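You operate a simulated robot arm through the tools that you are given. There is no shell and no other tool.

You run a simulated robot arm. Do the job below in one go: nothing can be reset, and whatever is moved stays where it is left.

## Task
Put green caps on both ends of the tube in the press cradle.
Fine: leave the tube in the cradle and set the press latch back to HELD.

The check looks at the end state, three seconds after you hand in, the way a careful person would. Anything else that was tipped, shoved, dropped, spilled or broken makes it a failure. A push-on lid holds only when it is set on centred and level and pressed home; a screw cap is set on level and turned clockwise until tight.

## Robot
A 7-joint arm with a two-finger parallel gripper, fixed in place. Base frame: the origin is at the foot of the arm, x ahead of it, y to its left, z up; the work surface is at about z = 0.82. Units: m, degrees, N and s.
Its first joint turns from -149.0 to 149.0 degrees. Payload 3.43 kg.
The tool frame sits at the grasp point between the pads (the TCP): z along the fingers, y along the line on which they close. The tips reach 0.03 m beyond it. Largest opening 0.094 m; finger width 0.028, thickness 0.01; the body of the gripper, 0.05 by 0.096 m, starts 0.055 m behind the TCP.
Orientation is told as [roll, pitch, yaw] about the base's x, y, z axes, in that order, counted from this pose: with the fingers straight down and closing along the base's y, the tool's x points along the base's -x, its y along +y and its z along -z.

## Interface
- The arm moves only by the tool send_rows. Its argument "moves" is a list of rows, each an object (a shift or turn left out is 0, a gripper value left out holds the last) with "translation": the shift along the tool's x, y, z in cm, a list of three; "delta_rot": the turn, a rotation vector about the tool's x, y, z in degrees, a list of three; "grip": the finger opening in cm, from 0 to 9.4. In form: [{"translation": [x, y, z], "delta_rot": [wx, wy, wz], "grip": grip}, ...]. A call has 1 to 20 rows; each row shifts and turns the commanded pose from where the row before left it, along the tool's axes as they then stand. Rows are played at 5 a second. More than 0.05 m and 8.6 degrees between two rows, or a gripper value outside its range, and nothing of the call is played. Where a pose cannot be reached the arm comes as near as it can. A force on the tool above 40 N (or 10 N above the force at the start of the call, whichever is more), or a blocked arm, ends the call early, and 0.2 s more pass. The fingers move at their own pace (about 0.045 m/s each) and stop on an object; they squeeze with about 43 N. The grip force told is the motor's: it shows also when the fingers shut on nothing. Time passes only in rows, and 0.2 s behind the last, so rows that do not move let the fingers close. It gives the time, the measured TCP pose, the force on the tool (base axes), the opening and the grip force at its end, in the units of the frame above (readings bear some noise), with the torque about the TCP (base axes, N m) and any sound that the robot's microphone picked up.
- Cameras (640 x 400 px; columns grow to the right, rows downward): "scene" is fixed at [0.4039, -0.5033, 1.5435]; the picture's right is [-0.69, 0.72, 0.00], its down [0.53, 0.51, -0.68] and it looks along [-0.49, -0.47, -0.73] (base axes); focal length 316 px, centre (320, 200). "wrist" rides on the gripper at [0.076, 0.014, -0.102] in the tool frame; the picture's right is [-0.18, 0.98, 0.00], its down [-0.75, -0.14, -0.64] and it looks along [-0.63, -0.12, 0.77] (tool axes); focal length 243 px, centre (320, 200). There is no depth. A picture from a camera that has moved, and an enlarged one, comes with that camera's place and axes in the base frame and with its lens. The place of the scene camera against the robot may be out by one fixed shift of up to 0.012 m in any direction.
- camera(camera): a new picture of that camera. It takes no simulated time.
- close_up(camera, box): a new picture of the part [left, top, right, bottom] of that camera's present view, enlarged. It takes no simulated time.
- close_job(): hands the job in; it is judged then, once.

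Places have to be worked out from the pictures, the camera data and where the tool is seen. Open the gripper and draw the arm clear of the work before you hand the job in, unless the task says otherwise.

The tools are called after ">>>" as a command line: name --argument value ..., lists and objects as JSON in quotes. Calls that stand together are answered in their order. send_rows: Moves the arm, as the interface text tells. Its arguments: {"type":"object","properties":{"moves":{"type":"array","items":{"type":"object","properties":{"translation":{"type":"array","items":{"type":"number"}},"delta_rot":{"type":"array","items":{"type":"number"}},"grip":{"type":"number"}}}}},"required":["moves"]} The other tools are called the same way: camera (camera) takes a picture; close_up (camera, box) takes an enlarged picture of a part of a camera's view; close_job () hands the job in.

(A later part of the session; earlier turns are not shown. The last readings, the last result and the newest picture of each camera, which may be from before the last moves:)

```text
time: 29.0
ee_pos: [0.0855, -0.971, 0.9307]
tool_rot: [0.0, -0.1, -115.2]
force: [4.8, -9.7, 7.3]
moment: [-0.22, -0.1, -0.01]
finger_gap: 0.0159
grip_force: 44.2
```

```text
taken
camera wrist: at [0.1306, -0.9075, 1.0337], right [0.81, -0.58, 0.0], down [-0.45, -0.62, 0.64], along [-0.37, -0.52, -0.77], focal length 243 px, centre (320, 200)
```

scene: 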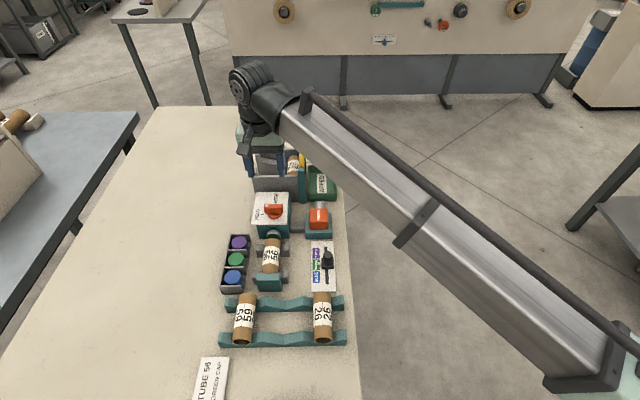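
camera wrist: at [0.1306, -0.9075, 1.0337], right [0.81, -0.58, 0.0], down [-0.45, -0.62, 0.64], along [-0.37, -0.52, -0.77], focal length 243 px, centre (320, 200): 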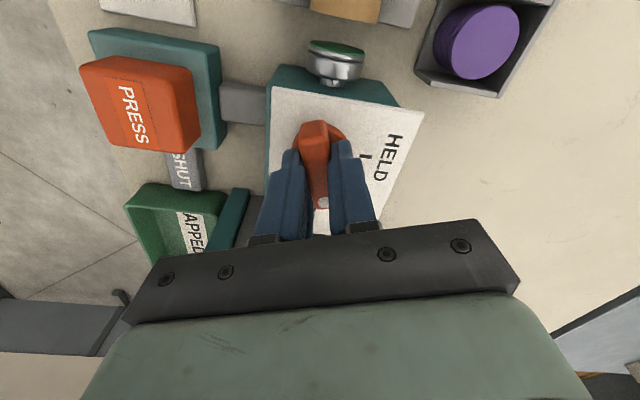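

Knob following well. I'll turn the last 20° to FREE.

>>> send_rows --moves '[{"delta_rot": [0, 0, 5]}, {"delta_rot": [0, 0, 5]}, {"delta_rot": [0, 0, 5]}, {"delta_rot": [0, 0, 5]}, {}, {}]'

>>> camera --camera "wrist"

>>> close_up --camera "scene" --box '[220, 170, 348, 250]'

```text
time: 30.4
ee_pos: [0.0872, -0.9707, 0.9317]
tool_rot: [0.3, -0.2, -135.0]
force: [17.6, -25.9, 12.3]
moment: [0.47, -0.62, 0.02]
finger_gap: 0.0158
grip_force: 44.9
```

```text
taken
camera wrist: at [0.1494, -0.9265, 1.0337], right [0.56, -0.83, 0.0], down [-0.63, -0.43, 0.64], along [-0.53, -0.36, -0.77], focal length 243 px, centre (320, 200)
```

wrist: 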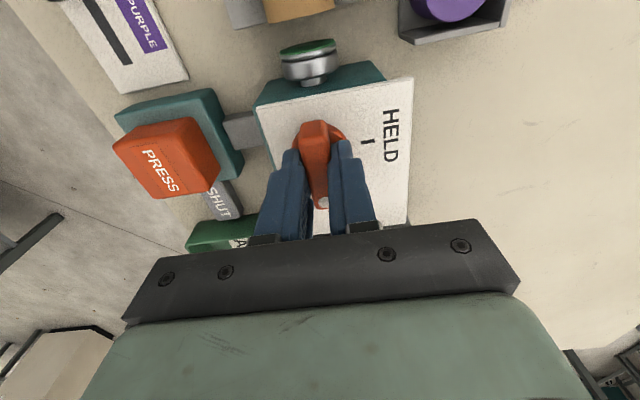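

```text
5.00 times, centred on (284, 210) of scene
camera zoom: at [0.4039, -0.5033, 1.5435], right [-0.69, 0.72, 0.0], down [0.53, 0.51, -0.68], along [-0.49, -0.47, -0.73], focal length 1581 px, centre (500, 150)
```

zoom: 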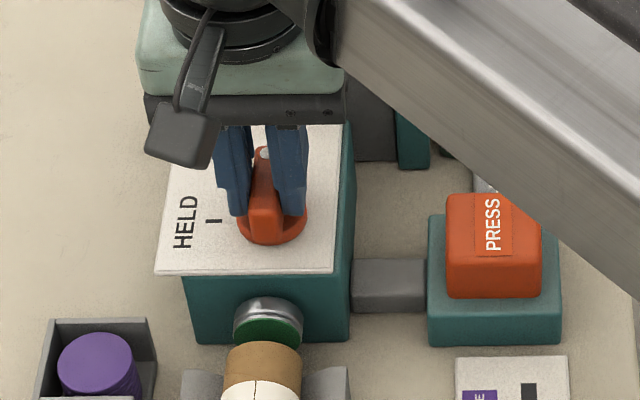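

The bar now points at FREE. There is a 31 N side load, so I'll ease the tool 1.5 mm in that direction, then open and lift straight up.

>>> send_rows --moves '[{"translation": [0, 0.15, 0]}, {}, {"grip": 5.0}, {}, {}, {"translation": [0, 0, -3]}, {"translation": [0, 0, -4]}, {"translation": [0, 0, -4]}, {}]'

>>> camera --camera "wrist"

>>> close_up --camera "wrist" --box '[220, 20, 420, 145]'

>>> close_up --camera "scene" --box '[220, 180, 348, 260]'

```text
time: 32.4
ee_pos: [0.0862, -0.9694, 1.0408]
tool_rot: [0.0, 0.1, -135.0]
force: [0.6, -0.5, 0.3]
moment: [-0.01, -0.03, -0.02]
finger_gap: 0.05
grip_force: 0.1
```

```text
taken
camera wrist: at [0.1499, -0.9253, 1.1444], right [0.56, -0.83, 0.0], down [-0.63, -0.43, 0.64], along [-0.53, -0.36, -0.77], focal length 243 px, centre (320, 200)
```

wrist: 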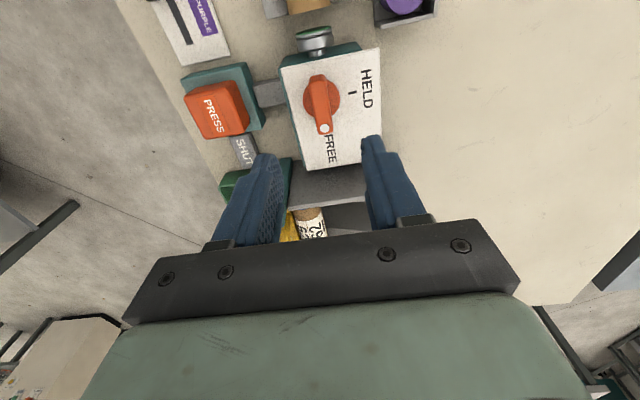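

```text
3.20 times, centred on (320, 82) of wrist
camera zoom: at [0.1499, -0.9253, 1.1444], right [0.56, -0.83, 0.0], down [-0.63, -0.43, 0.64], along [-0.53, -0.36, -0.77], focal length 776 px, centre (320, 576)
```

zoom: 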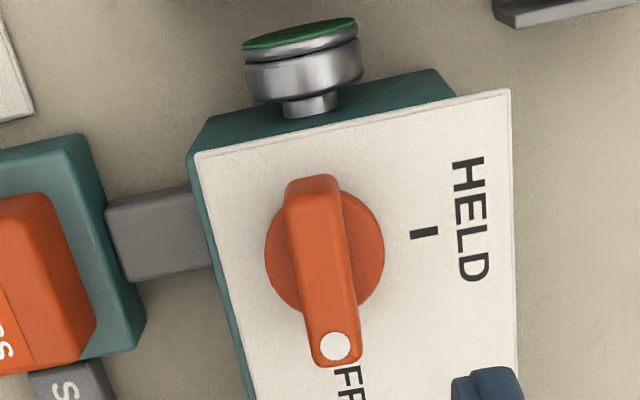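

```text
5.00 times, centred on (284, 220) of scene
camera zoom: at [0.4039, -0.5033, 1.5435], right [-0.69, 0.72, 0.0], down [0.53, 0.51, -0.68], along [-0.49, -0.47, -0.73], focal length 1581 px, centre (500, 100)
```

zoom: 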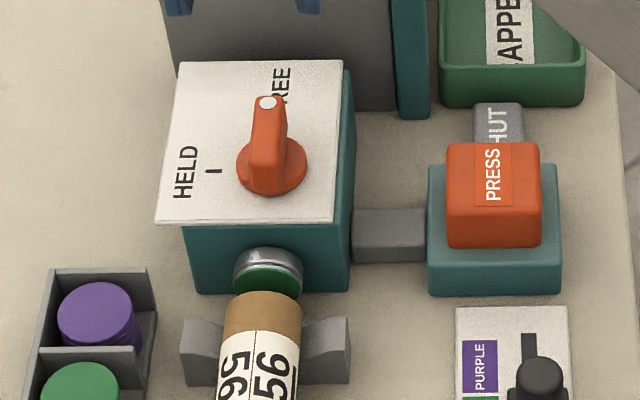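

The knob points at FREE and the ram still carries the green cap. The PRESS label centre triangulates to (0.001, -0.886, 0.880), so I'll move above it and close the fingers.

>>> send_rows --moves '[{"translation": [0, -4, 0], "grip": 0}, {"translation": [0, -4, 0]}, {"translation": [-0.1, -3.9, 0]}, {}, {"translation": [0, 0, 4]}, {"translation": [0, 0, 4]}, {}]'

>>> camera --camera "wrist"

>>> close_up --camera "scene" --box '[220, 180, 348, 260]'

```text
time: 34.0
ee_pos: [0.0062, -0.8909, 0.963]
tool_rot: [0.1, 0.0, -135.1]
force: [-0.3, -0.6, 0.3]
moment: [-0.01, 0.03, 0.03]
finger_gap: 0.0
grip_force: 33.2
```

```text
taken
camera wrist: at [0.0688, -0.8466, 1.0656], right [0.56, -0.83, 0.0], down [-0.63, -0.43, 0.64], along [-0.53, -0.36, -0.77], focal length 243 px, centre (320, 200)
```

wrist: 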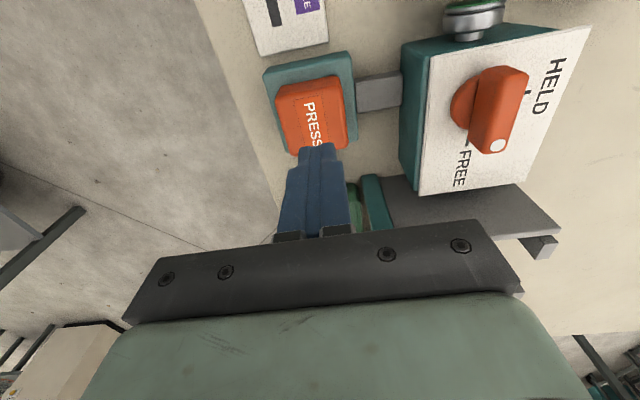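

```text
5.00 times, centred on (284, 220) of scene
camera zoom: at [0.4039, -0.5033, 1.5435], right [-0.69, 0.72, 0.0], down [0.53, 0.51, -0.68], along [-0.49, -0.47, -0.73], focal length 1581 px, centre (500, 100)
```

zoom: 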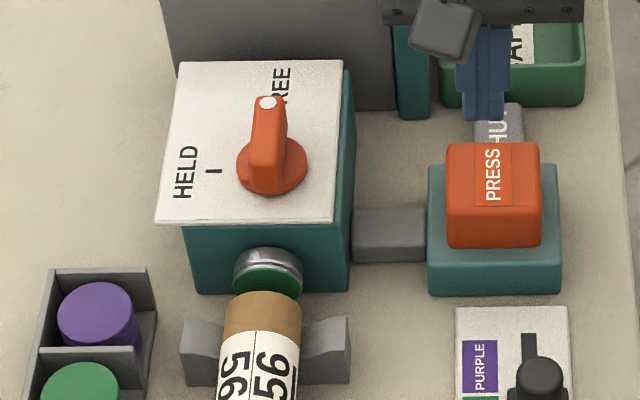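

Fingers closed, tips at z = 0.933 and slightly off towards the press box. I'll correct 6 mm and go down in small steps onto PRESS.

>>> send_rows --moves '[{"translation": [0, -0.6, 1.5]}, {"translation": [0, 0, 1.5]}, {"translation": [0, 0, 1.0]}, {"translation": [0, 0, 0.7]}, {"translation": [0, 0, 0.5]}, {}]'

>>> camera --camera "wrist"

>>> close_up --camera "scene" --box '[220, 180, 348, 260]'

```text
time: 35.4
ee_pos: [-0.001, -0.8845, 0.9098]
tool_rot: [0.0, 0.0, -135.0]
force: [-0.4, -0.8, 2.4]
moment: [-0.03, -0.02, -0.04]
finger_gap: 0.0
grip_force: 32.8
```

```text
taken
camera wrist: at [0.0621, -0.8399, 1.0118], right [0.56, -0.83, 0.0], down [-0.63, -0.43, 0.64], along [-0.53, -0.36, -0.77], focal length 243 px, centre (320, 200)
```

wrist: 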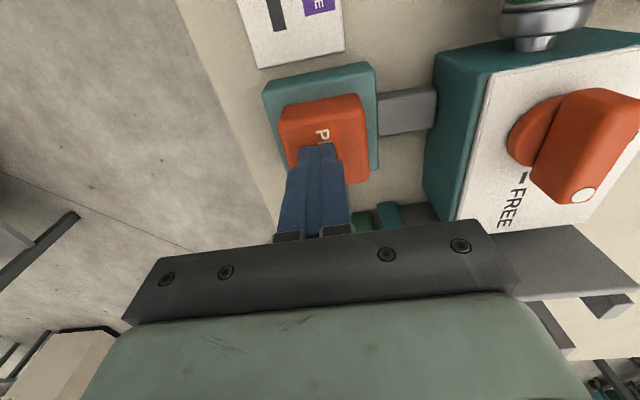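

```text
5.00 times, centred on (284, 220) of scene
camera zoom: at [0.4039, -0.5033, 1.5435], right [-0.69, 0.72, 0.0], down [0.53, 0.51, -0.68], along [-0.49, -0.47, -0.73], focal length 1581 px, centre (500, 100)
```

zoom: 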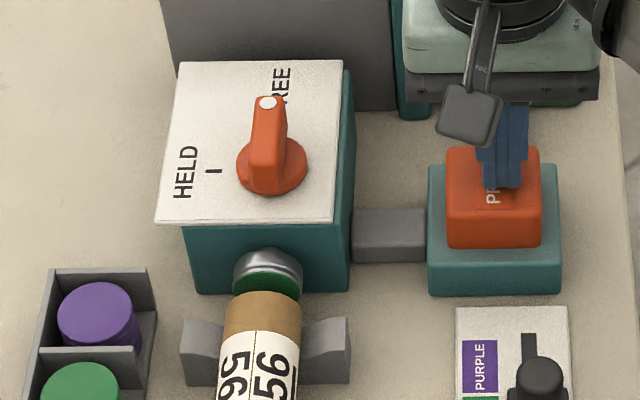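

First contact at TCP z = 0.910 (2.4 N). I'll press in 3 mm steps and watch the ram.

>>> send_rows --moves '[{"translation": [0, 0, 0.3]}, {"translation": [0, 0, 0.3]}, {"translation": [0, 0, 0.2]}, {}]'

>>> close_up --camera "scene" --box '[220, 180, 348, 260]'

```text
time: 36.4
ee_pos: [-0.0024, -0.8822, 0.9007]
tool_rot: [-0.1, 0.0, -135.0]
force: [0.6, -2.6, 7.2]
moment: [-0.1, -0.03, -0.02]
finger_gap: 0.0
grip_force: 33.0
```

```text
5.00 times, centred on (284, 220) of scene
camera zoom: at [0.4039, -0.5033, 1.5435], right [-0.69, 0.72, 0.0], down [0.53, 0.51, -0.68], along [-0.49, -0.47, -0.73], focal length 1581 px, centre (500, 100)
```

zoom: 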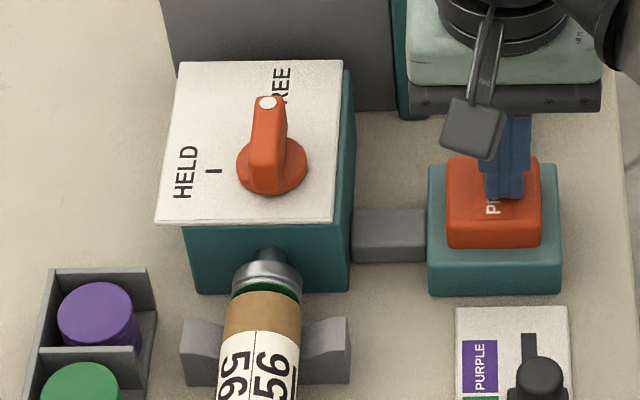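

The ram advances towards the tube as PRESS goes down, so the latch must be FREE for pressing. I'll continue pressing in small steps.

>>> send_rows --moves '[{"translation": [0, 0, 0.3]}, {"translation": [0, 0, 0.2]}, {}]'

>>> close_up --camera "scene" --box '[220, 200, 316, 260]'

```text
time: 37.2
ee_pos: [-0.0025, -0.882, 0.8951]
tool_rot: [0.1, 0.0, -135.0]
force: [4.3, 0.3, 6.6]
moment: [-0.01, -0.12, 0.0]
finger_gap: 0.0
grip_force: 33.4
heard: click
```

```text
6.67 times, centred on (268, 230) of scene
camera zoom: at [0.4039, -0.5033, 1.5435], right [-0.69, 0.72, 0.0], down [0.53, 0.51, -0.68], along [-0.49, -0.47, -0.73], focal length 2107 px, centre (667, 0)
```

zoom: 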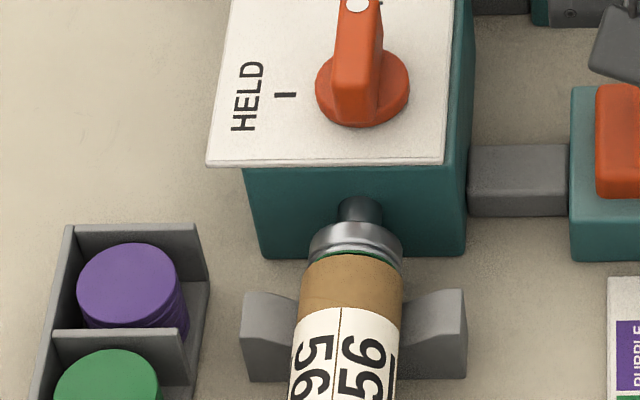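

A click came at TCP z = 0.895, and the ram is against the tube end. I'll press 2 mm more to make sure it's home.

>>> send_rows --moves '[{"translation": [0, 0, 0.2]}, {}]'

>>> close_up --camera "scene" --box '[220, 200, 316, 260]'

```text
time: 37.8
ee_pos: [-0.0032, -0.8827, 0.8943]
tool_rot: [0.0, -0.1, -135.2]
force: [-0.6, -0.6, 7.8]
moment: [0.07, -0.03, 0.06]
finger_gap: 0.0002
grip_force: 33.2
```

```text
6.67 times, centred on (268, 230) of scene
camera zoom: at [0.4039, -0.5033, 1.5435], right [-0.69, 0.72, 0.0], down [0.53, 0.51, -0.68], along [-0.49, -0.47, -0.73], focal length 2107 px, centre (667, 0)
```

zoom: 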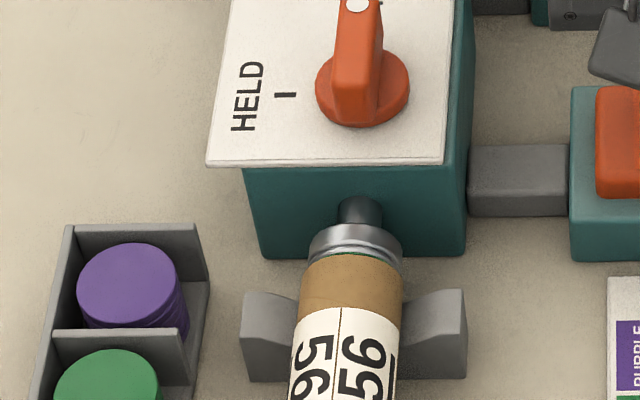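

The ram still creeps with low force. I'll press a further 2 mm to find the bottom of the stroke.

>>> send_rows --moves '[{"translation": [0, 0, 0.2]}, {}, {}]'

>>> close_up --camera "scene" --box '[220, 200, 316, 260]'

```text
time: 38.6
ee_pos: [-0.003, -0.8829, 0.8919]
tool_rot: [0.0, 0.0, -135.0]
force: [0.6, 2.4, 7.9]
moment: [0.06, -0.02, -0.05]
finger_gap: 0.0
grip_force: 33.4
```

```text
6.67 times, centred on (268, 230) of scene
camera zoom: at [0.4039, -0.5033, 1.5435], right [-0.69, 0.72, 0.0], down [0.53, 0.51, -0.68], along [-0.49, -0.47, -0.73], focal length 2107 px, centre (667, 0)
```

zoom: 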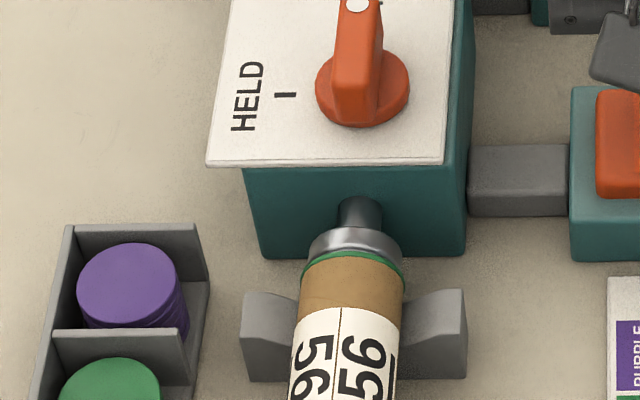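

A green rim now shows around the tube end. I'll release PRESS, lift, and inspect the ram and tube.

>>> send_rows --moves '[{"translation": [0, 0, -0.5]}, {"translation": [0, 0, -1]}, {"translation": [0, 0, -1.5]}, {"translation": [0, 0, -4]}, {"translation": [0, 0, -4]}, {}]'

>>> camera --camera "scene"

>>> close_up --camera "scene" --box '[220, 200, 316, 260]'

>>> camera --camera "wrist"

```text
time: 40.0
ee_pos: [-0.0029, -0.8821, 1.0036]
tool_rot: [0.0, 0.0, -135.0]
force: [-1.0, -0.4, 0.5]
moment: [0.0, 0.01, 0.01]
finger_gap: 0.0001
grip_force: 33.0
```

```text
taken
```

scene: 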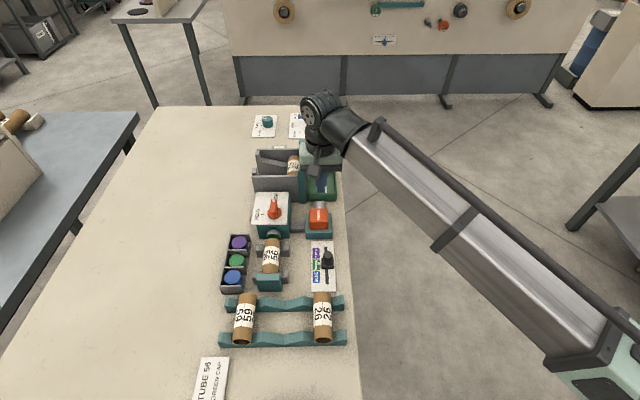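

```text
6.67 times, centred on (268, 230) of scene
camera zoom: at [0.4039, -0.5033, 1.5435], right [-0.69, 0.72, 0.0], down [0.53, 0.51, -0.68], along [-0.49, -0.47, -0.73], focal length 2107 px, centre (667, 0)
```

zoom: 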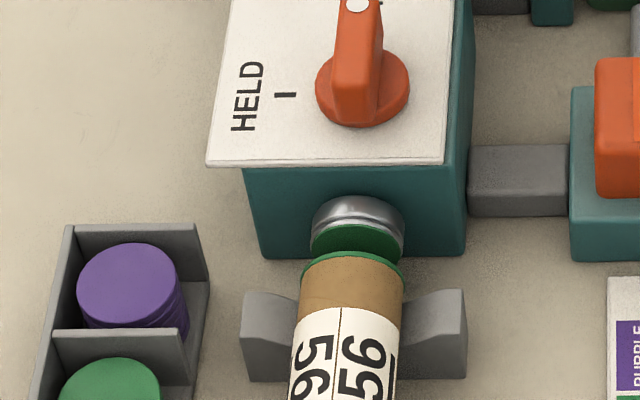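

```text
taken
camera wrist: at [0.0604, -0.8395, 1.1055], right [0.56, -0.83, 0.0], down [-0.63, -0.43, 0.64], along [-0.53, -0.36, -0.77], focal length 243 px, centre (320, 200)
```

wrist: 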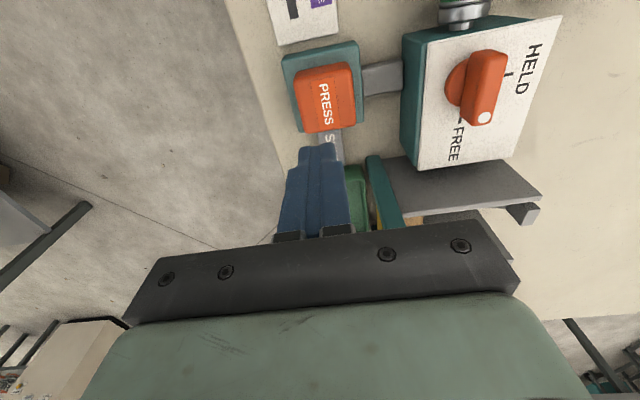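

The first green cap is on and the ram has reloaded with green. The tube now has to be turned round, so I'll move above it to measure it and test the yaw range there.

>>> send_rows --moves '[{"translation": [0, 0, -3], "grip": 7}, {"translation": [3, 3.29, -1.0]}, {"translation": [3, 3.29, -1.0]}, {"translation": [3, 3.29, -0.6]}, {"translation": [3, 3.29, 0]}, {}, {}]'

>>> camera --camera "wrist"

>>> close_up --camera "wrist" --box '[230, 40, 390, 140]'

```text
time: 41.6
ee_pos: [0.1739, -0.8873, 1.0573]
tool_rot: [0.1, 0.0, -135.0]
force: [-0.1, 0.0, -0.5]
moment: [-0.02, 0.01, -0.01]
finger_gap: 0.0698
grip_force: 0.1
```

```text
taken
camera wrist: at [0.237, -0.8437, 1.1601], right [0.56, -0.83, 0.0], down [-0.63, -0.43, 0.64], along [-0.53, -0.36, -0.77], focal length 243 px, centre (320, 200)
```

wrist: 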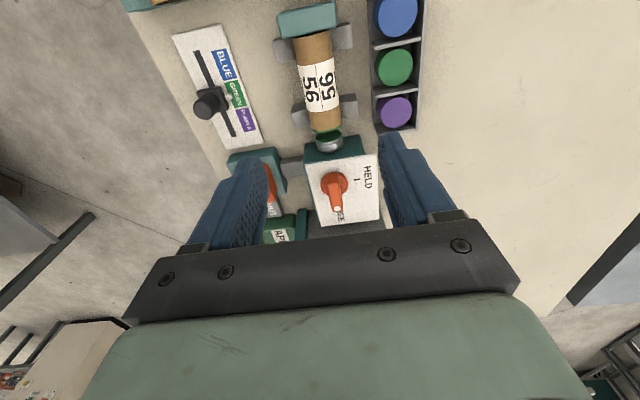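

```text
4.00 times, centred on (310, 90) of wrist
camera zoom: at [0.237, -0.8437, 1.1601], right [0.56, -0.83, 0.0], down [-0.63, -0.43, 0.64], along [-0.53, -0.36, -0.77], focal length 970 px, centre (360, 640)
```

zoom: 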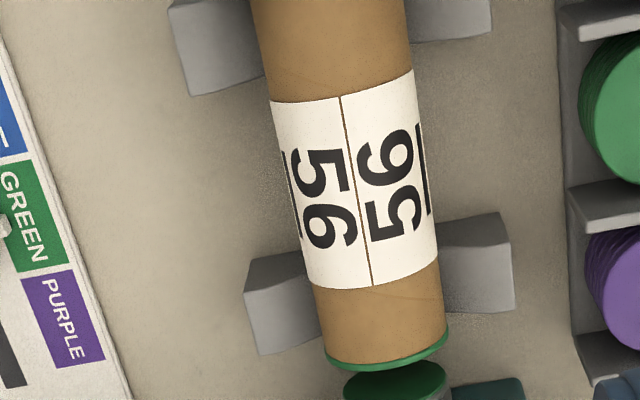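

I can see the green rim on the press-side end. To triangulate the tube's height and axis, I'll shift 5 cm along +u and take a second view.

>>> send_rows --moves '[{"translation": [4.8, 0, 0]}, {}]'

>>> close_up --camera "wrist" --box '[230, 60, 390, 160]'

```text
time: 42.2
ee_pos: [0.2087, -0.8527, 1.0539]
tool_rot: [0.0, 0.0, -135.0]
force: [0.7, -0.7, 0.3]
moment: [-0.01, -0.01, 0.0]
finger_gap: 0.0699
grip_force: 0.1
```

```text
4.00 times, centred on (310, 110) of wrist
camera zoom: at [0.2715, -0.8097, 1.1567], right [0.56, -0.83, 0.0], down [-0.63, -0.43, 0.64], along [-0.53, -0.36, -0.77], focal length 970 px, centre (360, 560)
```

zoom: 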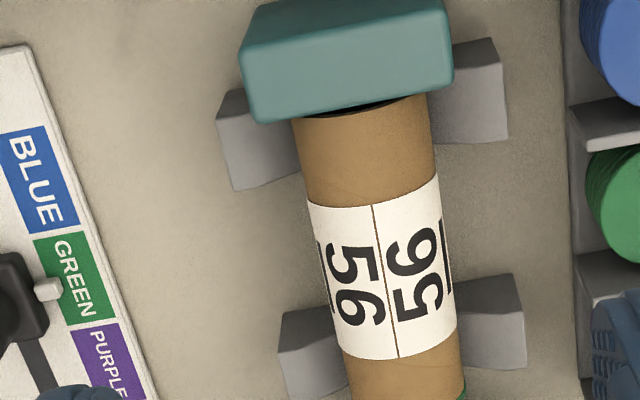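

The tube top is at z ≈ 0.8745, so its axis is near z = 0.8545 with a 4.0 cm diameter. It runs at 45° through about (0.172, -0.8875). I'll move over that midpoint and go down to just above the tube.

>>> send_rows --moves '[{"translation": [-4.9, -0.1, 0]}, {"translation": [-0.16, 0, 4]}, {"translation": [0, 0, 4]}, {"translation": [0, 0, 3.5]}, {}, {}]'

>>> camera --camera "wrist"

>>> close_up --camera "scene" --box '[210, 200, 338, 280]'

```text
time: 43.6
ee_pos: [0.1741, -0.8922, 0.9422]
tool_rot: [0.0, 0.0, -135.0]
force: [0.1, -0.3, -0.8]
moment: [-0.02, -0.02, 0.01]
finger_gap: 0.0698
grip_force: 0.1
```

```text
taken
camera wrist: at [0.2368, -0.8478, 1.0442], right [0.56, -0.83, 0.0], down [-0.63, -0.43, 0.64], along [-0.53, -0.36, -0.77], focal length 243 px, centre (320, 200)
```

wrist: 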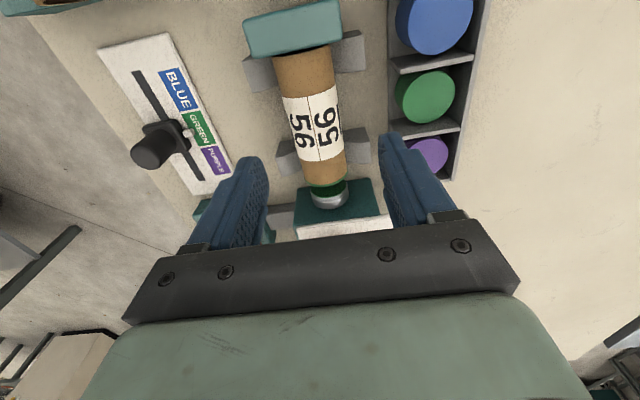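

```text
5.00 times, centred on (274, 240) of scene
camera zoom: at [0.4039, -0.5033, 1.5435], right [-0.69, 0.72, 0.0], down [0.53, 0.51, -0.68], along [-0.49, -0.47, -0.73], focal length 1581 px, centre (550, 0)
```

zoom: 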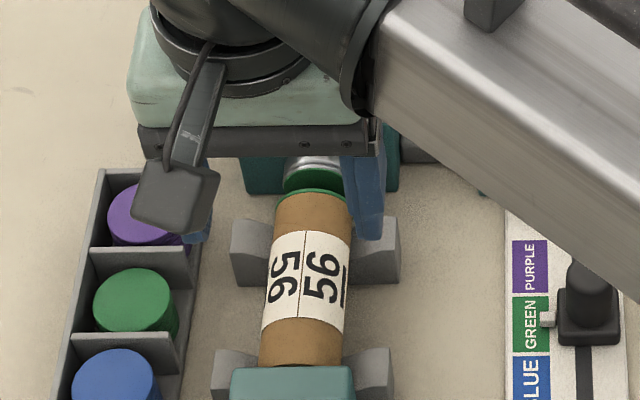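

The tips are 3.8 cm above the tube top, and I'm about 3 mm off towards the bin. The clear gap between the V-blocks is centred on my target, so I'll correct, narrow the opening to 6 cm and descend around the tube.

>>> send_rows --moves '[{"translation": [0.2, -0.3, 2.0], "grip": 6.2}, {"translation": [0, 0, 2.0]}, {"translation": [0, 0, 1.5]}, {"translation": [0, 0, 1.5]}, {"translation": [0, 0, 1.0]}, {}, {}]'

>>> camera --camera "wrist"

>>> close_up --camera "scene" --box '[210, 200, 338, 280]'

```text
time: 45.2
ee_pos: [0.1726, -0.8883, 0.8625]
tool_rot: [0.0, 0.0, -135.0]
force: [-0.3, 0.7, 0.5]
moment: [-0.01, -0.04, 0.01]
finger_gap: 0.0623
grip_force: 0.0
```

```text
taken
camera wrist: at [0.2348, -0.8444, 0.9656], right [0.56, -0.83, 0.0], down [-0.63, -0.43, 0.64], along [-0.53, -0.36, -0.77], focal length 243 px, centre (320, 200)
```

wrist: 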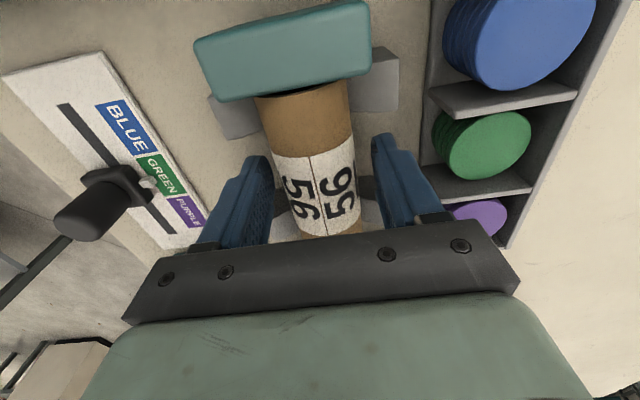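

```text
5.00 times, centred on (274, 240) of scene
camera zoom: at [0.4039, -0.5033, 1.5435], right [-0.69, 0.72, 0.0], down [0.53, 0.51, -0.68], along [-0.49, -0.47, -0.73], focal length 1581 px, centre (550, 0)
```

zoom: 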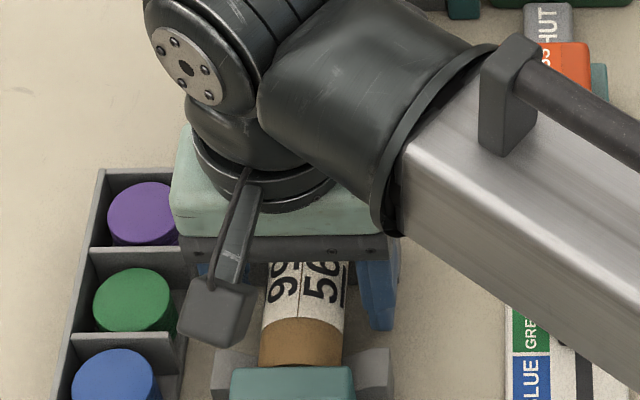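

The tube sits between the fingers with no contact. Closing on it.

>>> send_rows --moves '[{"grip": 4.6}, {}, {"grip": 3.6}, {}, {}, {}]'

>>> camera --camera "wrist"

```text
time: 46.6
ee_pos: [0.1719, -0.8894, 0.8633]
tool_rot: [0.0, 0.1, -135.0]
force: [-0.4, -0.8, 0.3]
moment: [0.01, 0.03, 0.03]
finger_gap: 0.0409
grip_force: 43.6
```

```text
taken
camera wrist: at [0.2348, -0.8444, 0.9657], right [0.56, -0.83, 0.0], down [-0.63, -0.43, 0.64], along [-0.53, -0.36, -0.77], focal length 243 px, centre (320, 200)
```

wrist: 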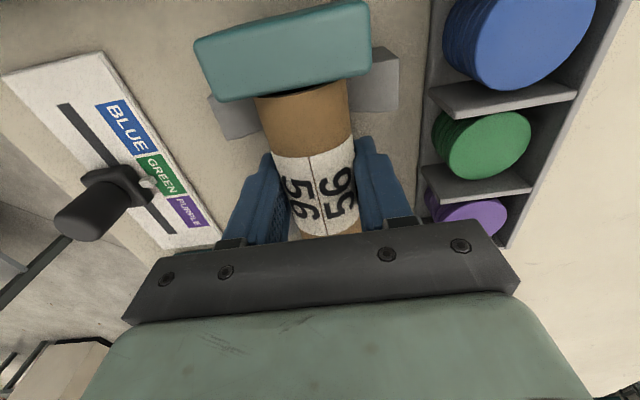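

The tube is held at 4.09 cm with negligible side force, so it's well centred. I'll back off 2 mm from the end stop and lift straight up.

>>> send_rows --moves '[{"translation": [-0.2, 0, -0.2]}, {"translation": [0, 0, -1]}, {"translation": [0, 0, -2]}, {"translation": [0, 0, -3]}, {"translation": [0, 0, -4]}, {"translation": [0, 0, -3]}, {}]'

>>> camera --camera "wrist"

>>> close_up --camera "scene" --box '[200, 160, 360, 260]'

```text
time: 48.2
ee_pos: [0.1709, -0.8908, 0.9952]
tool_rot: [0.0, 0.0, -135.0]
force: [0.4, 0.1, -0.6]
moment: [-0.02, -0.02, 0.0]
finger_gap: 0.0405
grip_force: 43.1
```

```text
taken
camera wrist: at [0.2335, -0.847, 1.0979], right [0.56, -0.83, 0.0], down [-0.63, -0.43, 0.64], along [-0.53, -0.36, -0.77], focal length 243 px, centre (320, 200)
```

wrist: 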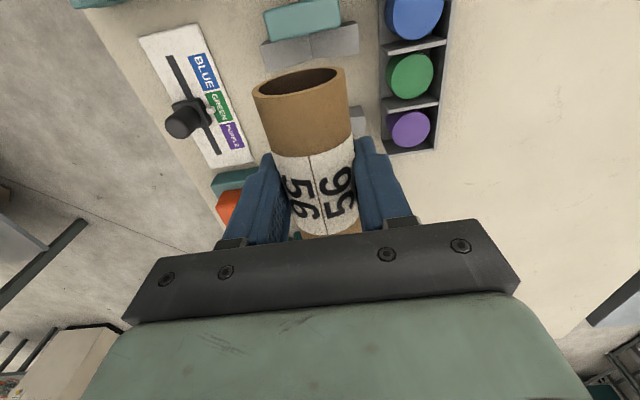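

```text
4.00 times, centred on (280, 210) of scene
camera zoom: at [0.4039, -0.5033, 1.5435], right [-0.69, 0.72, 0.0], down [0.53, 0.51, -0.68], along [-0.49, -0.47, -0.73], focal length 1264 px, centre (480, 160)
```

zoom: 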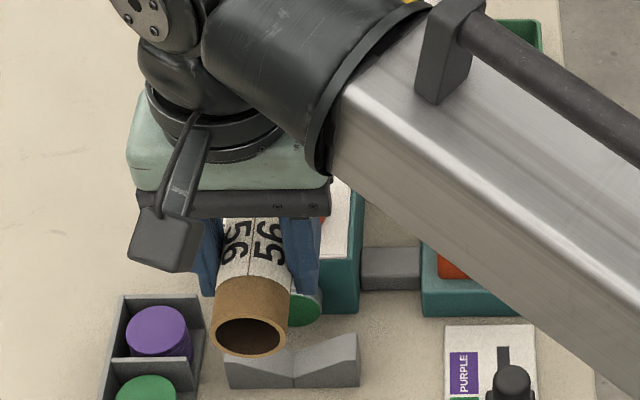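

The tube is lifted and its +u end is open. I'll turn it 180° in the air, yaw -135 to +45, in two halves.

>>> send_rows --moves '[{"delta_rot": [0, 0, -7.5]}, {"delta_rot": [0, 0, -7.5]}, {"delta_rot": [0, 0, -7.5]}, {"delta_rot": [0, 0, -7.5]}, {"delta_rot": [0, 0, -7.5]}, {"delta_rot": [0, 0, -7.5]}, {"delta_rot": [0, 0, -7.5]}, {"delta_rot": [0, 0, -7.5]}, {"delta_rot": [0, 0, -7.5]}, {"delta_rot": [0, 0, -7.5]}, {"delta_rot": [0, 0, -7.5]}, {"delta_rot": [0, 0, -7.5]}, {}]'

>>> send_rows --moves '[{"delta_rot": [0, 0, -7.5]}, {"delta_rot": [0, 0, -7.5]}, {"delta_rot": [0, 0, -7.5]}, {"delta_rot": [0, 0, -7.5]}, {"delta_rot": [0, 0, -7.5]}, {"delta_rot": [0, 0, -7.5]}, {"delta_rot": [0, 0, -7.5]}, {"delta_rot": [0, 0, -7.5]}, {"delta_rot": [0, 0, -7.5]}, {"delta_rot": [0, 0, -7.5]}, {"delta_rot": [0, 0, -7.5]}, {"delta_rot": [0, 0, -7.5]}, {}, {}]'

>>> camera --camera "wrist"

>>> close_up --camera "scene" --box '[200, 180, 360, 280]'

```text
time: 51.0
ee_pos: [0.1721, -0.891, 0.9957]
tool_rot: [0.0, 0.0, -44.9]
force: [0.3, -0.3, -0.3]
moment: [-0.04, 0.01, -0.04]
finger_gap: 0.0402
grip_force: 42.8
```

```text
time: 54.0
ee_pos: [0.1715, -0.8911, 0.9954]
tool_rot: [0.0, 0.1, 44.9]
force: [-0.9, -0.9, 0.1]
moment: [0.01, 0.02, 0.01]
finger_gap: 0.0397
grip_force: 42.7
```

```text
taken
camera wrist: at [0.1059, -0.9343, 1.0974], right [-0.57, 0.82, 0.0], down [0.63, 0.43, 0.64], along [0.53, 0.36, -0.77], focal length 243 px, centre (320, 200)
```

wrist: 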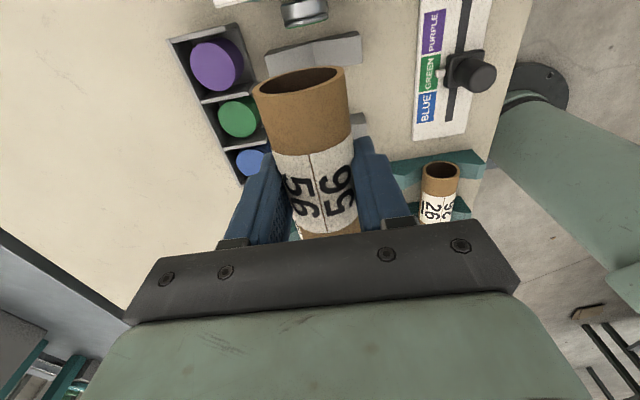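

```text
4.00 times, centred on (280, 230) of scene
camera zoom: at [0.4039, -0.5033, 1.5435], right [-0.69, 0.72, 0.0], down [0.53, 0.51, -0.68], along [-0.49, -0.47, -0.73], focal length 1264 px, centre (480, 80)
```

zoom: 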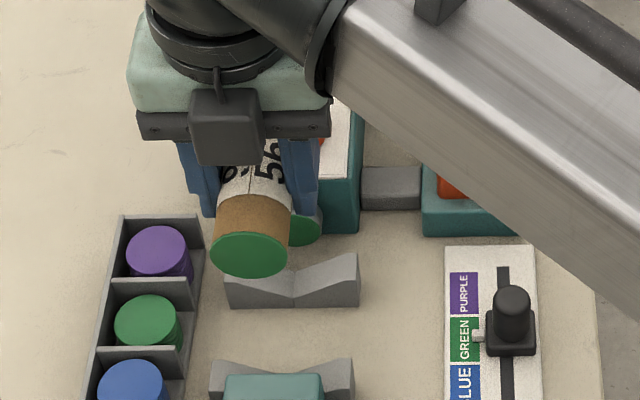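

The flip worked: the capped green end now faces the stop and the open end faces the ram. Before lowering, I'll measure how far each end overhangs the grip.

>>> close_up --camera "wrist" --box '[230, 40, 390, 140]'

>>> close_up --camera "scene" --box '[240, 210, 304, 250]'

>>> close_up --camera "scene" --box '[240, 250, 304, 290]'

```text
4.00 times, centred on (310, 90) of wrist
camera zoom: at [0.1059, -0.9343, 1.0974], right [-0.57, 0.82, 0.0], down [0.63, 0.43, 0.64], along [0.53, 0.36, -0.77], focal length 970 px, centre (360, 640)
```

zoom: 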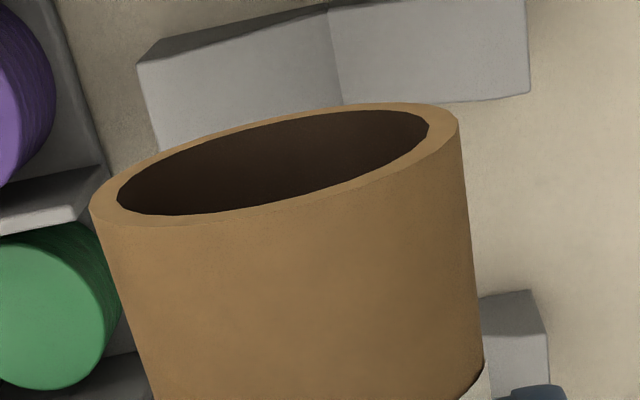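

```text
10.00 times, centred on (272, 230) of scene
camera zoom: at [0.4039, -0.5033, 1.5435], right [-0.69, 0.72, 0.0], down [0.53, 0.51, -0.68], along [-0.49, -0.47, -0.73], focal length 3161 px, centre (800, -100)
```

zoom: 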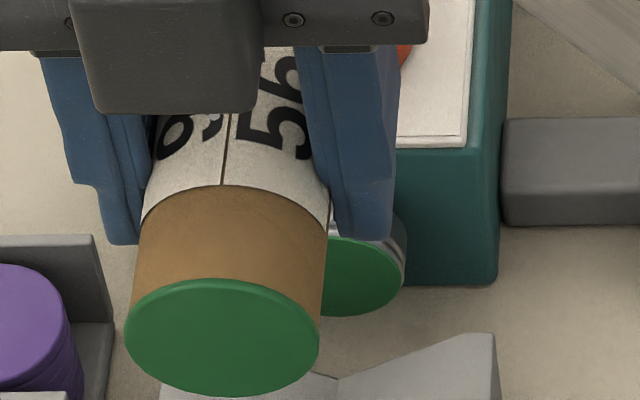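

```text
10.00 times, centred on (272, 270) of scene
camera zoom: at [0.4039, -0.5033, 1.5435], right [-0.69, 0.72, 0.0], down [0.53, 0.51, -0.68], along [-0.49, -0.47, -0.73], focal length 3161 px, centre (800, -500)
```

zoom: 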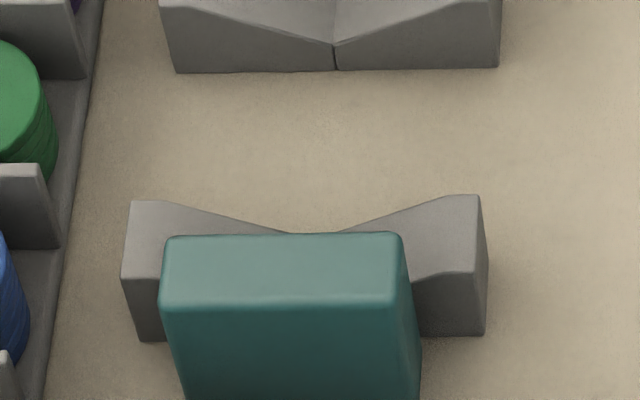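

The stop face is at about u = 5.2 cm ahead of the grip point and the capped end about 5.0 cm, so there is roughly 4 mm to the stop and 9 mm to the ram. I'll back off 1 mm more and lower the tube into the V-blocks in steps.

>>> send_rows --moves '[{"translation": [0.1, 0, 3]}, {"translation": [0, 0, 3]}, {"translation": [0, 0, 2.5]}, {"translation": [0, 0, 1.5]}, {}, {}]'

>>> camera --camera "wrist"

>>> close_up --camera "wrist" --box '[200, 0, 440, 150]'

>>> close_up --camera "scene" --box '[220, 215, 316, 275]'

```text
time: 55.4
ee_pos: [0.1687, -0.894, 0.894]
tool_rot: [0.0, 0.0, 45.0]
force: [0.2, -0.7, 0.0]
moment: [-0.02, -0.01, 0.02]
finger_gap: 0.0395
grip_force: 43.1
```

```text
taken
camera wrist: at [0.1042, -0.9374, 0.9972], right [-0.56, 0.83, 0.0], down [0.63, 0.43, 0.64], along [0.53, 0.36, -0.77], focal length 243 px, centre (320, 200)
```

wrist: 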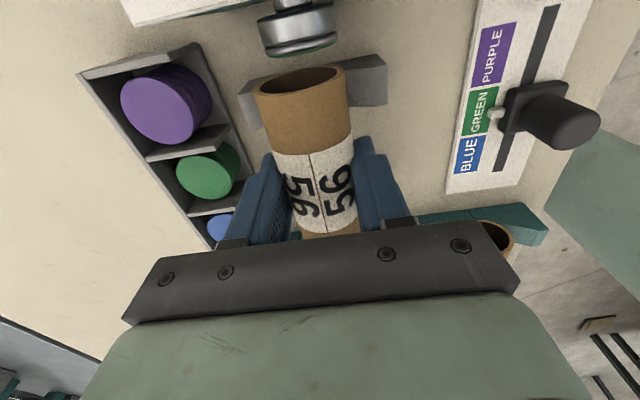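

```text
2.67 times, centred on (320, 75) of wrist
camera zoom: at [0.1042, -0.9374, 0.9972], right [-0.56, 0.83, 0.0], down [0.63, 0.43, 0.64], along [0.53, 0.36, -0.77], focal length 647 px, centre (320, 533)
```

zoom: 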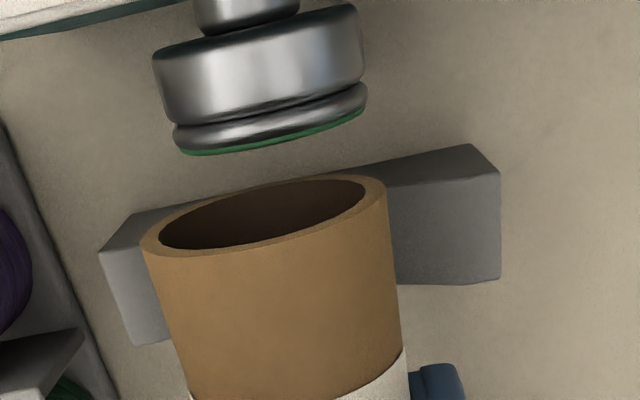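

```text
6.67 times, centred on (268, 245) of scene
camera zoom: at [0.4039, -0.5033, 1.5435], right [-0.69, 0.72, 0.0], down [0.53, 0.51, -0.68], along [-0.49, -0.47, -0.73], focal length 2107 px, centre (667, -100)
```

zoom: 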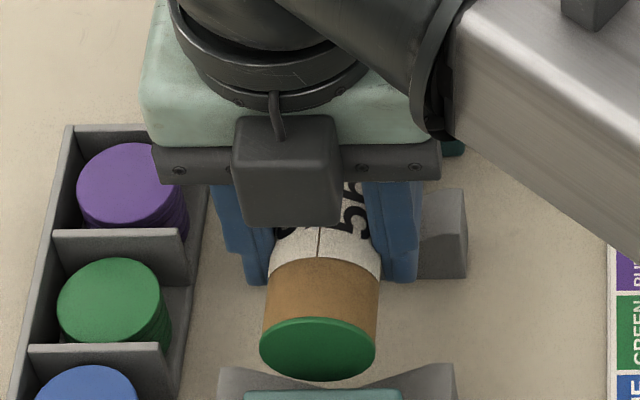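

There is about 6 mm to the ram and 8 mm to the stop at this point, so I'll nudge 1.5 mm towards the stop and lower the remaining 3 cm gently.

>>> send_rows --moves '[{"translation": [-0.15, 0.08, 1.0]}, {"translation": [0, 0, 0.8]}, {"translation": [0, 0, 0.6]}, {"translation": [0, 0, 0.3]}, {}, {}]'

>>> camera --camera "wrist"

>>> close_up --camera "scene" --box '[220, 215, 316, 275]'

```text
time: 56.8
ee_pos: [0.1697, -0.8909, 0.8675]
tool_rot: [0.1, 0.0, 45.0]
force: [-0.2, -1.2, -1.1]
moment: [0.01, 0.0, -0.01]
finger_gap: 0.0391
grip_force: 42.7
```

```text
taken
camera wrist: at [0.1049, -0.9336, 0.9704], right [-0.56, 0.83, 0.0], down [0.63, 0.43, 0.64], along [0.53, 0.36, -0.77], focal length 243 px, centre (320, 200)
```

wrist: 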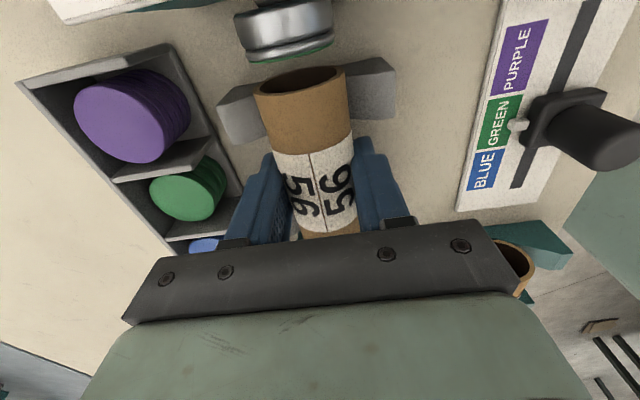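

```text
6.67 times, centred on (268, 245) of scene
camera zoom: at [0.4039, -0.5033, 1.5435], right [-0.69, 0.72, 0.0], down [0.53, 0.51, -0.68], along [-0.49, -0.47, -0.73], focal length 2107 px, centre (667, -100)
```

zoom: 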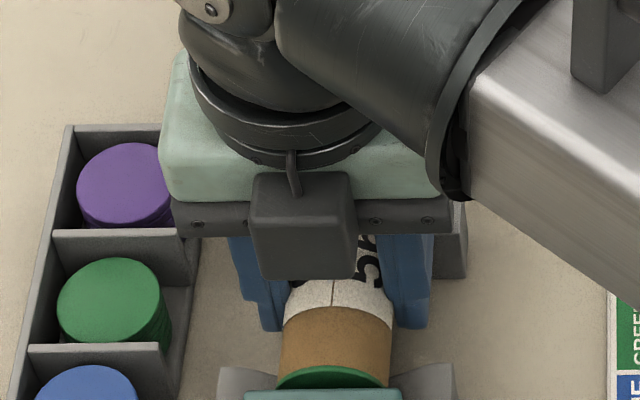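

No contact yet at 0.8675. The tube rested at TCP z ≈ 0.863 originally, so I'll lower in 2 mm steps until it touches the V-blocks.

>>> send_rows --moves '[{"translation": [0, 0, 0.2]}, {"translation": [0, 0, 0.15]}, {}, {}]'

```text
time: 57.8
ee_pos: [0.1698, -0.8895, 0.8663]
tool_rot: [-0.2, 0.0, 45.1]
force: [2.8, -1.6, 14.8]
moment: [0.12, 0.03, 0.02]
finger_gap: 0.0389
grip_force: 42.6
```

The tube is seated on the V-blocks (14.8 N). I'll ease up 1 mm and slide it gently towards the end stop until it just touches.

>>> send_rows --moves '[{"translation": [0, 0, -0.1]}, {"translation": [-0.15, 0, 0]}, {"translation": [-0.15, 0, 0]}, {}]'

>>> close_up --camera "scene" --box '[220, 215, 316, 275]'

```text
time: 58.8
ee_pos: [0.173, -0.8867, 0.8651]
tool_rot: [-0.1, 0.0, 45.0]
force: [1.1, -9.1, 11.6]
moment: [-0.11, 0.04, 0.04]
finger_gap: 0.0389
grip_force: 43.4
```

```text
6.67 times, centred on (268, 245) of scene
camera zoom: at [0.4039, -0.5033, 1.5435], right [-0.69, 0.72, 0.0], down [0.53, 0.51, -0.68], along [-0.49, -0.47, -0.73], focal length 2107 px, centre (667, -100)
```

zoom: 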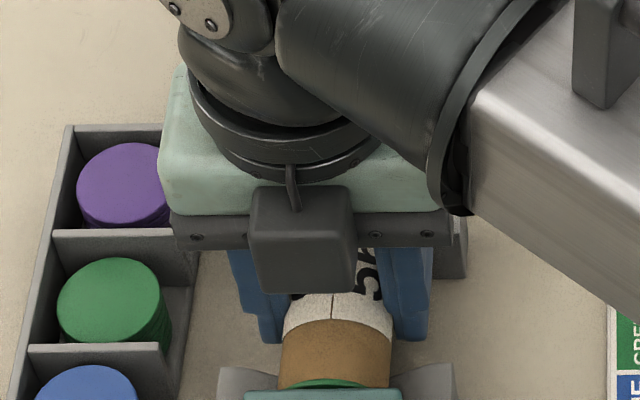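

The tube is in the V-blocks right by the stop. I'll open the fingers and lift straight up, then inspect.

>>> send_rows --moves '[{"grip": 4.6}, {}, {"grip": 6.2}, {}, {}, {"translation": [0, 0, -1]}, {"translation": [0, 0, -2]}, {"translation": [0, 0, -4]}, {"translation": [0, 0, -4]}, {"translation": [0, 0, -3]}, {}]'

>>> camera --camera "wrist"

>>> close_up --camera "wrist" --box '[200, 0, 440, 150]'

>>> close_up --camera "scene" --box '[210, 210, 338, 290]'

```text
time: 61.2
ee_pos: [0.1736, -0.8863, 1.0089]
tool_rot: [0.0, -0.1, 45.0]
force: [-0.8, -1.0, -0.2]
moment: [0.04, 0.02, -0.02]
finger_gap: 0.062
grip_force: 0.0
```

```text
taken
camera wrist: at [0.109, -0.9312, 1.1111], right [-0.56, 0.83, 0.0], down [0.63, 0.43, 0.64], along [0.53, 0.36, -0.77], focal length 243 px, centre (320, 200)
```

wrist: 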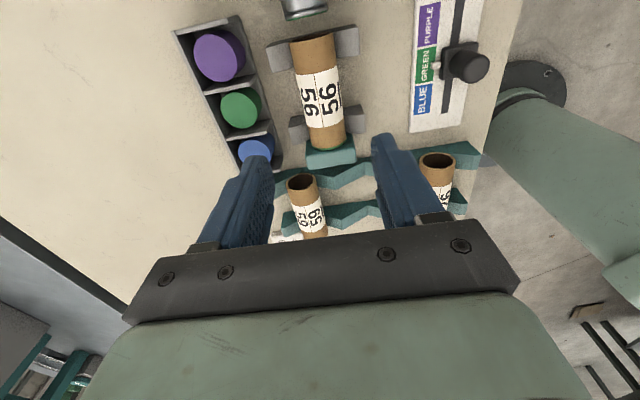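

```text
2.67 times, centred on (320, 75) of wrist
camera zoom: at [0.109, -0.9312, 1.1111], right [-0.56, 0.83, 0.0], down [0.63, 0.43, 0.64], along [0.53, 0.36, -0.77], focal length 647 px, centre (320, 533)
```

zoom: 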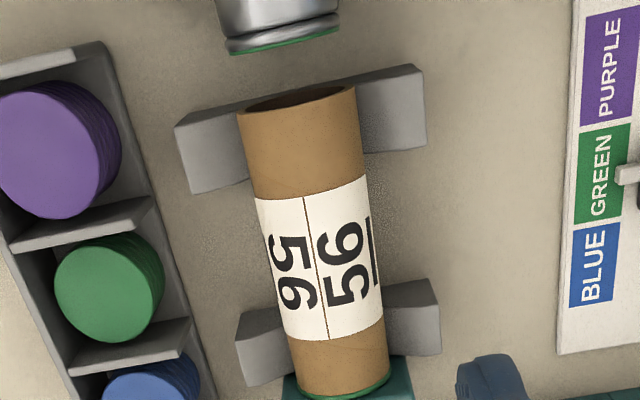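

```text
5.00 times, centred on (274, 250) of scene
camera zoom: at [0.4039, -0.5033, 1.5435], right [-0.69, 0.72, 0.0], down [0.53, 0.51, -0.68], along [-0.49, -0.47, -0.73], focal length 1581 px, centre (550, -50)
```

zoom: 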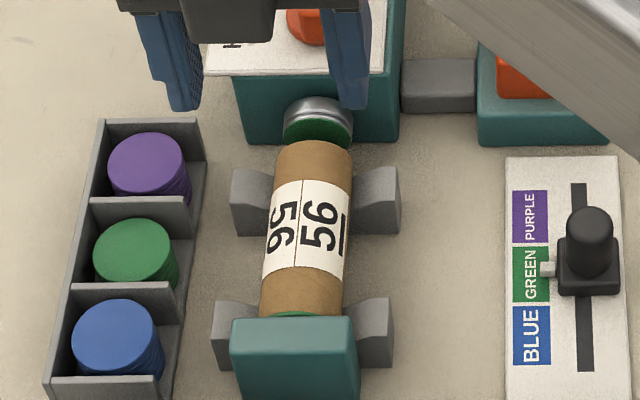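

The tube lies straight in the cradle, with the green-capped end at the stop and the open end facing the ram's green cap. I'll lift, move above PRESS, and turn back to yaw -135.

>>> send_rows --moves '[{"translation": [0, 0, -4.5]}, {"translation": [3.04, 3.18, 0], "grip": 0}, {"translation": [3.04, 3.18, 0]}, {"translation": [3.04, 3.18, 0]}, {"translation": [3.04, 3.18, 0]}, {"delta_rot": [0, 0, 8.5]}, {"delta_rot": [0, 0, 8.5]}, {"delta_rot": [0, 0, 8.5]}, {"delta_rot": [0, 0, 8.5]}, {"delta_rot": [0, 0, 8.5]}, {"delta_rot": [0, 0, 8.5]}, {"delta_rot": [0, 0, 8.5]}, {"delta_rot": [0, 0, 8.5]}, {"delta_rot": [0, 0, 8.5]}, {"delta_rot": [0, 0, 8.5]}, {}]'

>>> send_rows --moves '[{"delta_rot": [0, 0, 8.5]}, {"delta_rot": [0, 0, 8.5]}, {"delta_rot": [0, 0, 8.5]}, {"delta_rot": [0, 0, 8.5]}, {"delta_rot": [0, 0, 8.5]}, {"delta_rot": [0, 0, 8.5]}, {"delta_rot": [0, 0, 8.5]}, {"delta_rot": [0, 0, 8.5]}, {"delta_rot": [0, 0, 8.5]}, {"delta_rot": [0, 0, 8.5]}, {"delta_rot": [0, 0, 8.5]}, {"delta_rot": [0, 0, 1.5]}, {}]'

>>> camera --camera "scene"

>>> camera --camera "wrist"

```text
time: 64.6
ee_pos: [-0.003, -0.8837, 1.0509]
tool_rot: [0.0, 0.0, -40.0]
force: [0.1, -0.6, -0.2]
moment: [0.03, 0.0, -0.02]
finger_gap: 0.0
grip_force: 33.3
```

```text
time: 67.4
ee_pos: [-0.0034, -0.8836, 1.0507]
tool_rot: [0.0, 0.0, -135.1]
force: [0.5, 0.2, -0.4]
moment: [0.02, -0.02, 0.0]
finger_gap: 0.0002
grip_force: 33.6
```

```text
taken
```

scene: 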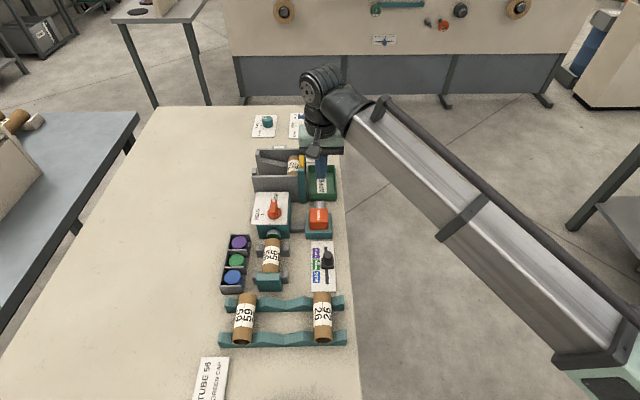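

```text
taken
camera wrist: at [0.0599, -0.8394, 1.1535], right [0.56, -0.83, 0.0], down [-0.63, -0.43, 0.64], along [-0.53, -0.36, -0.77], focal length 243 px, centre (320, 200)
```

wrist: 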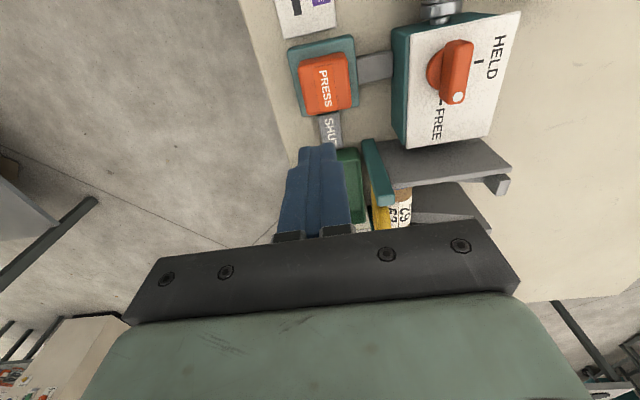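

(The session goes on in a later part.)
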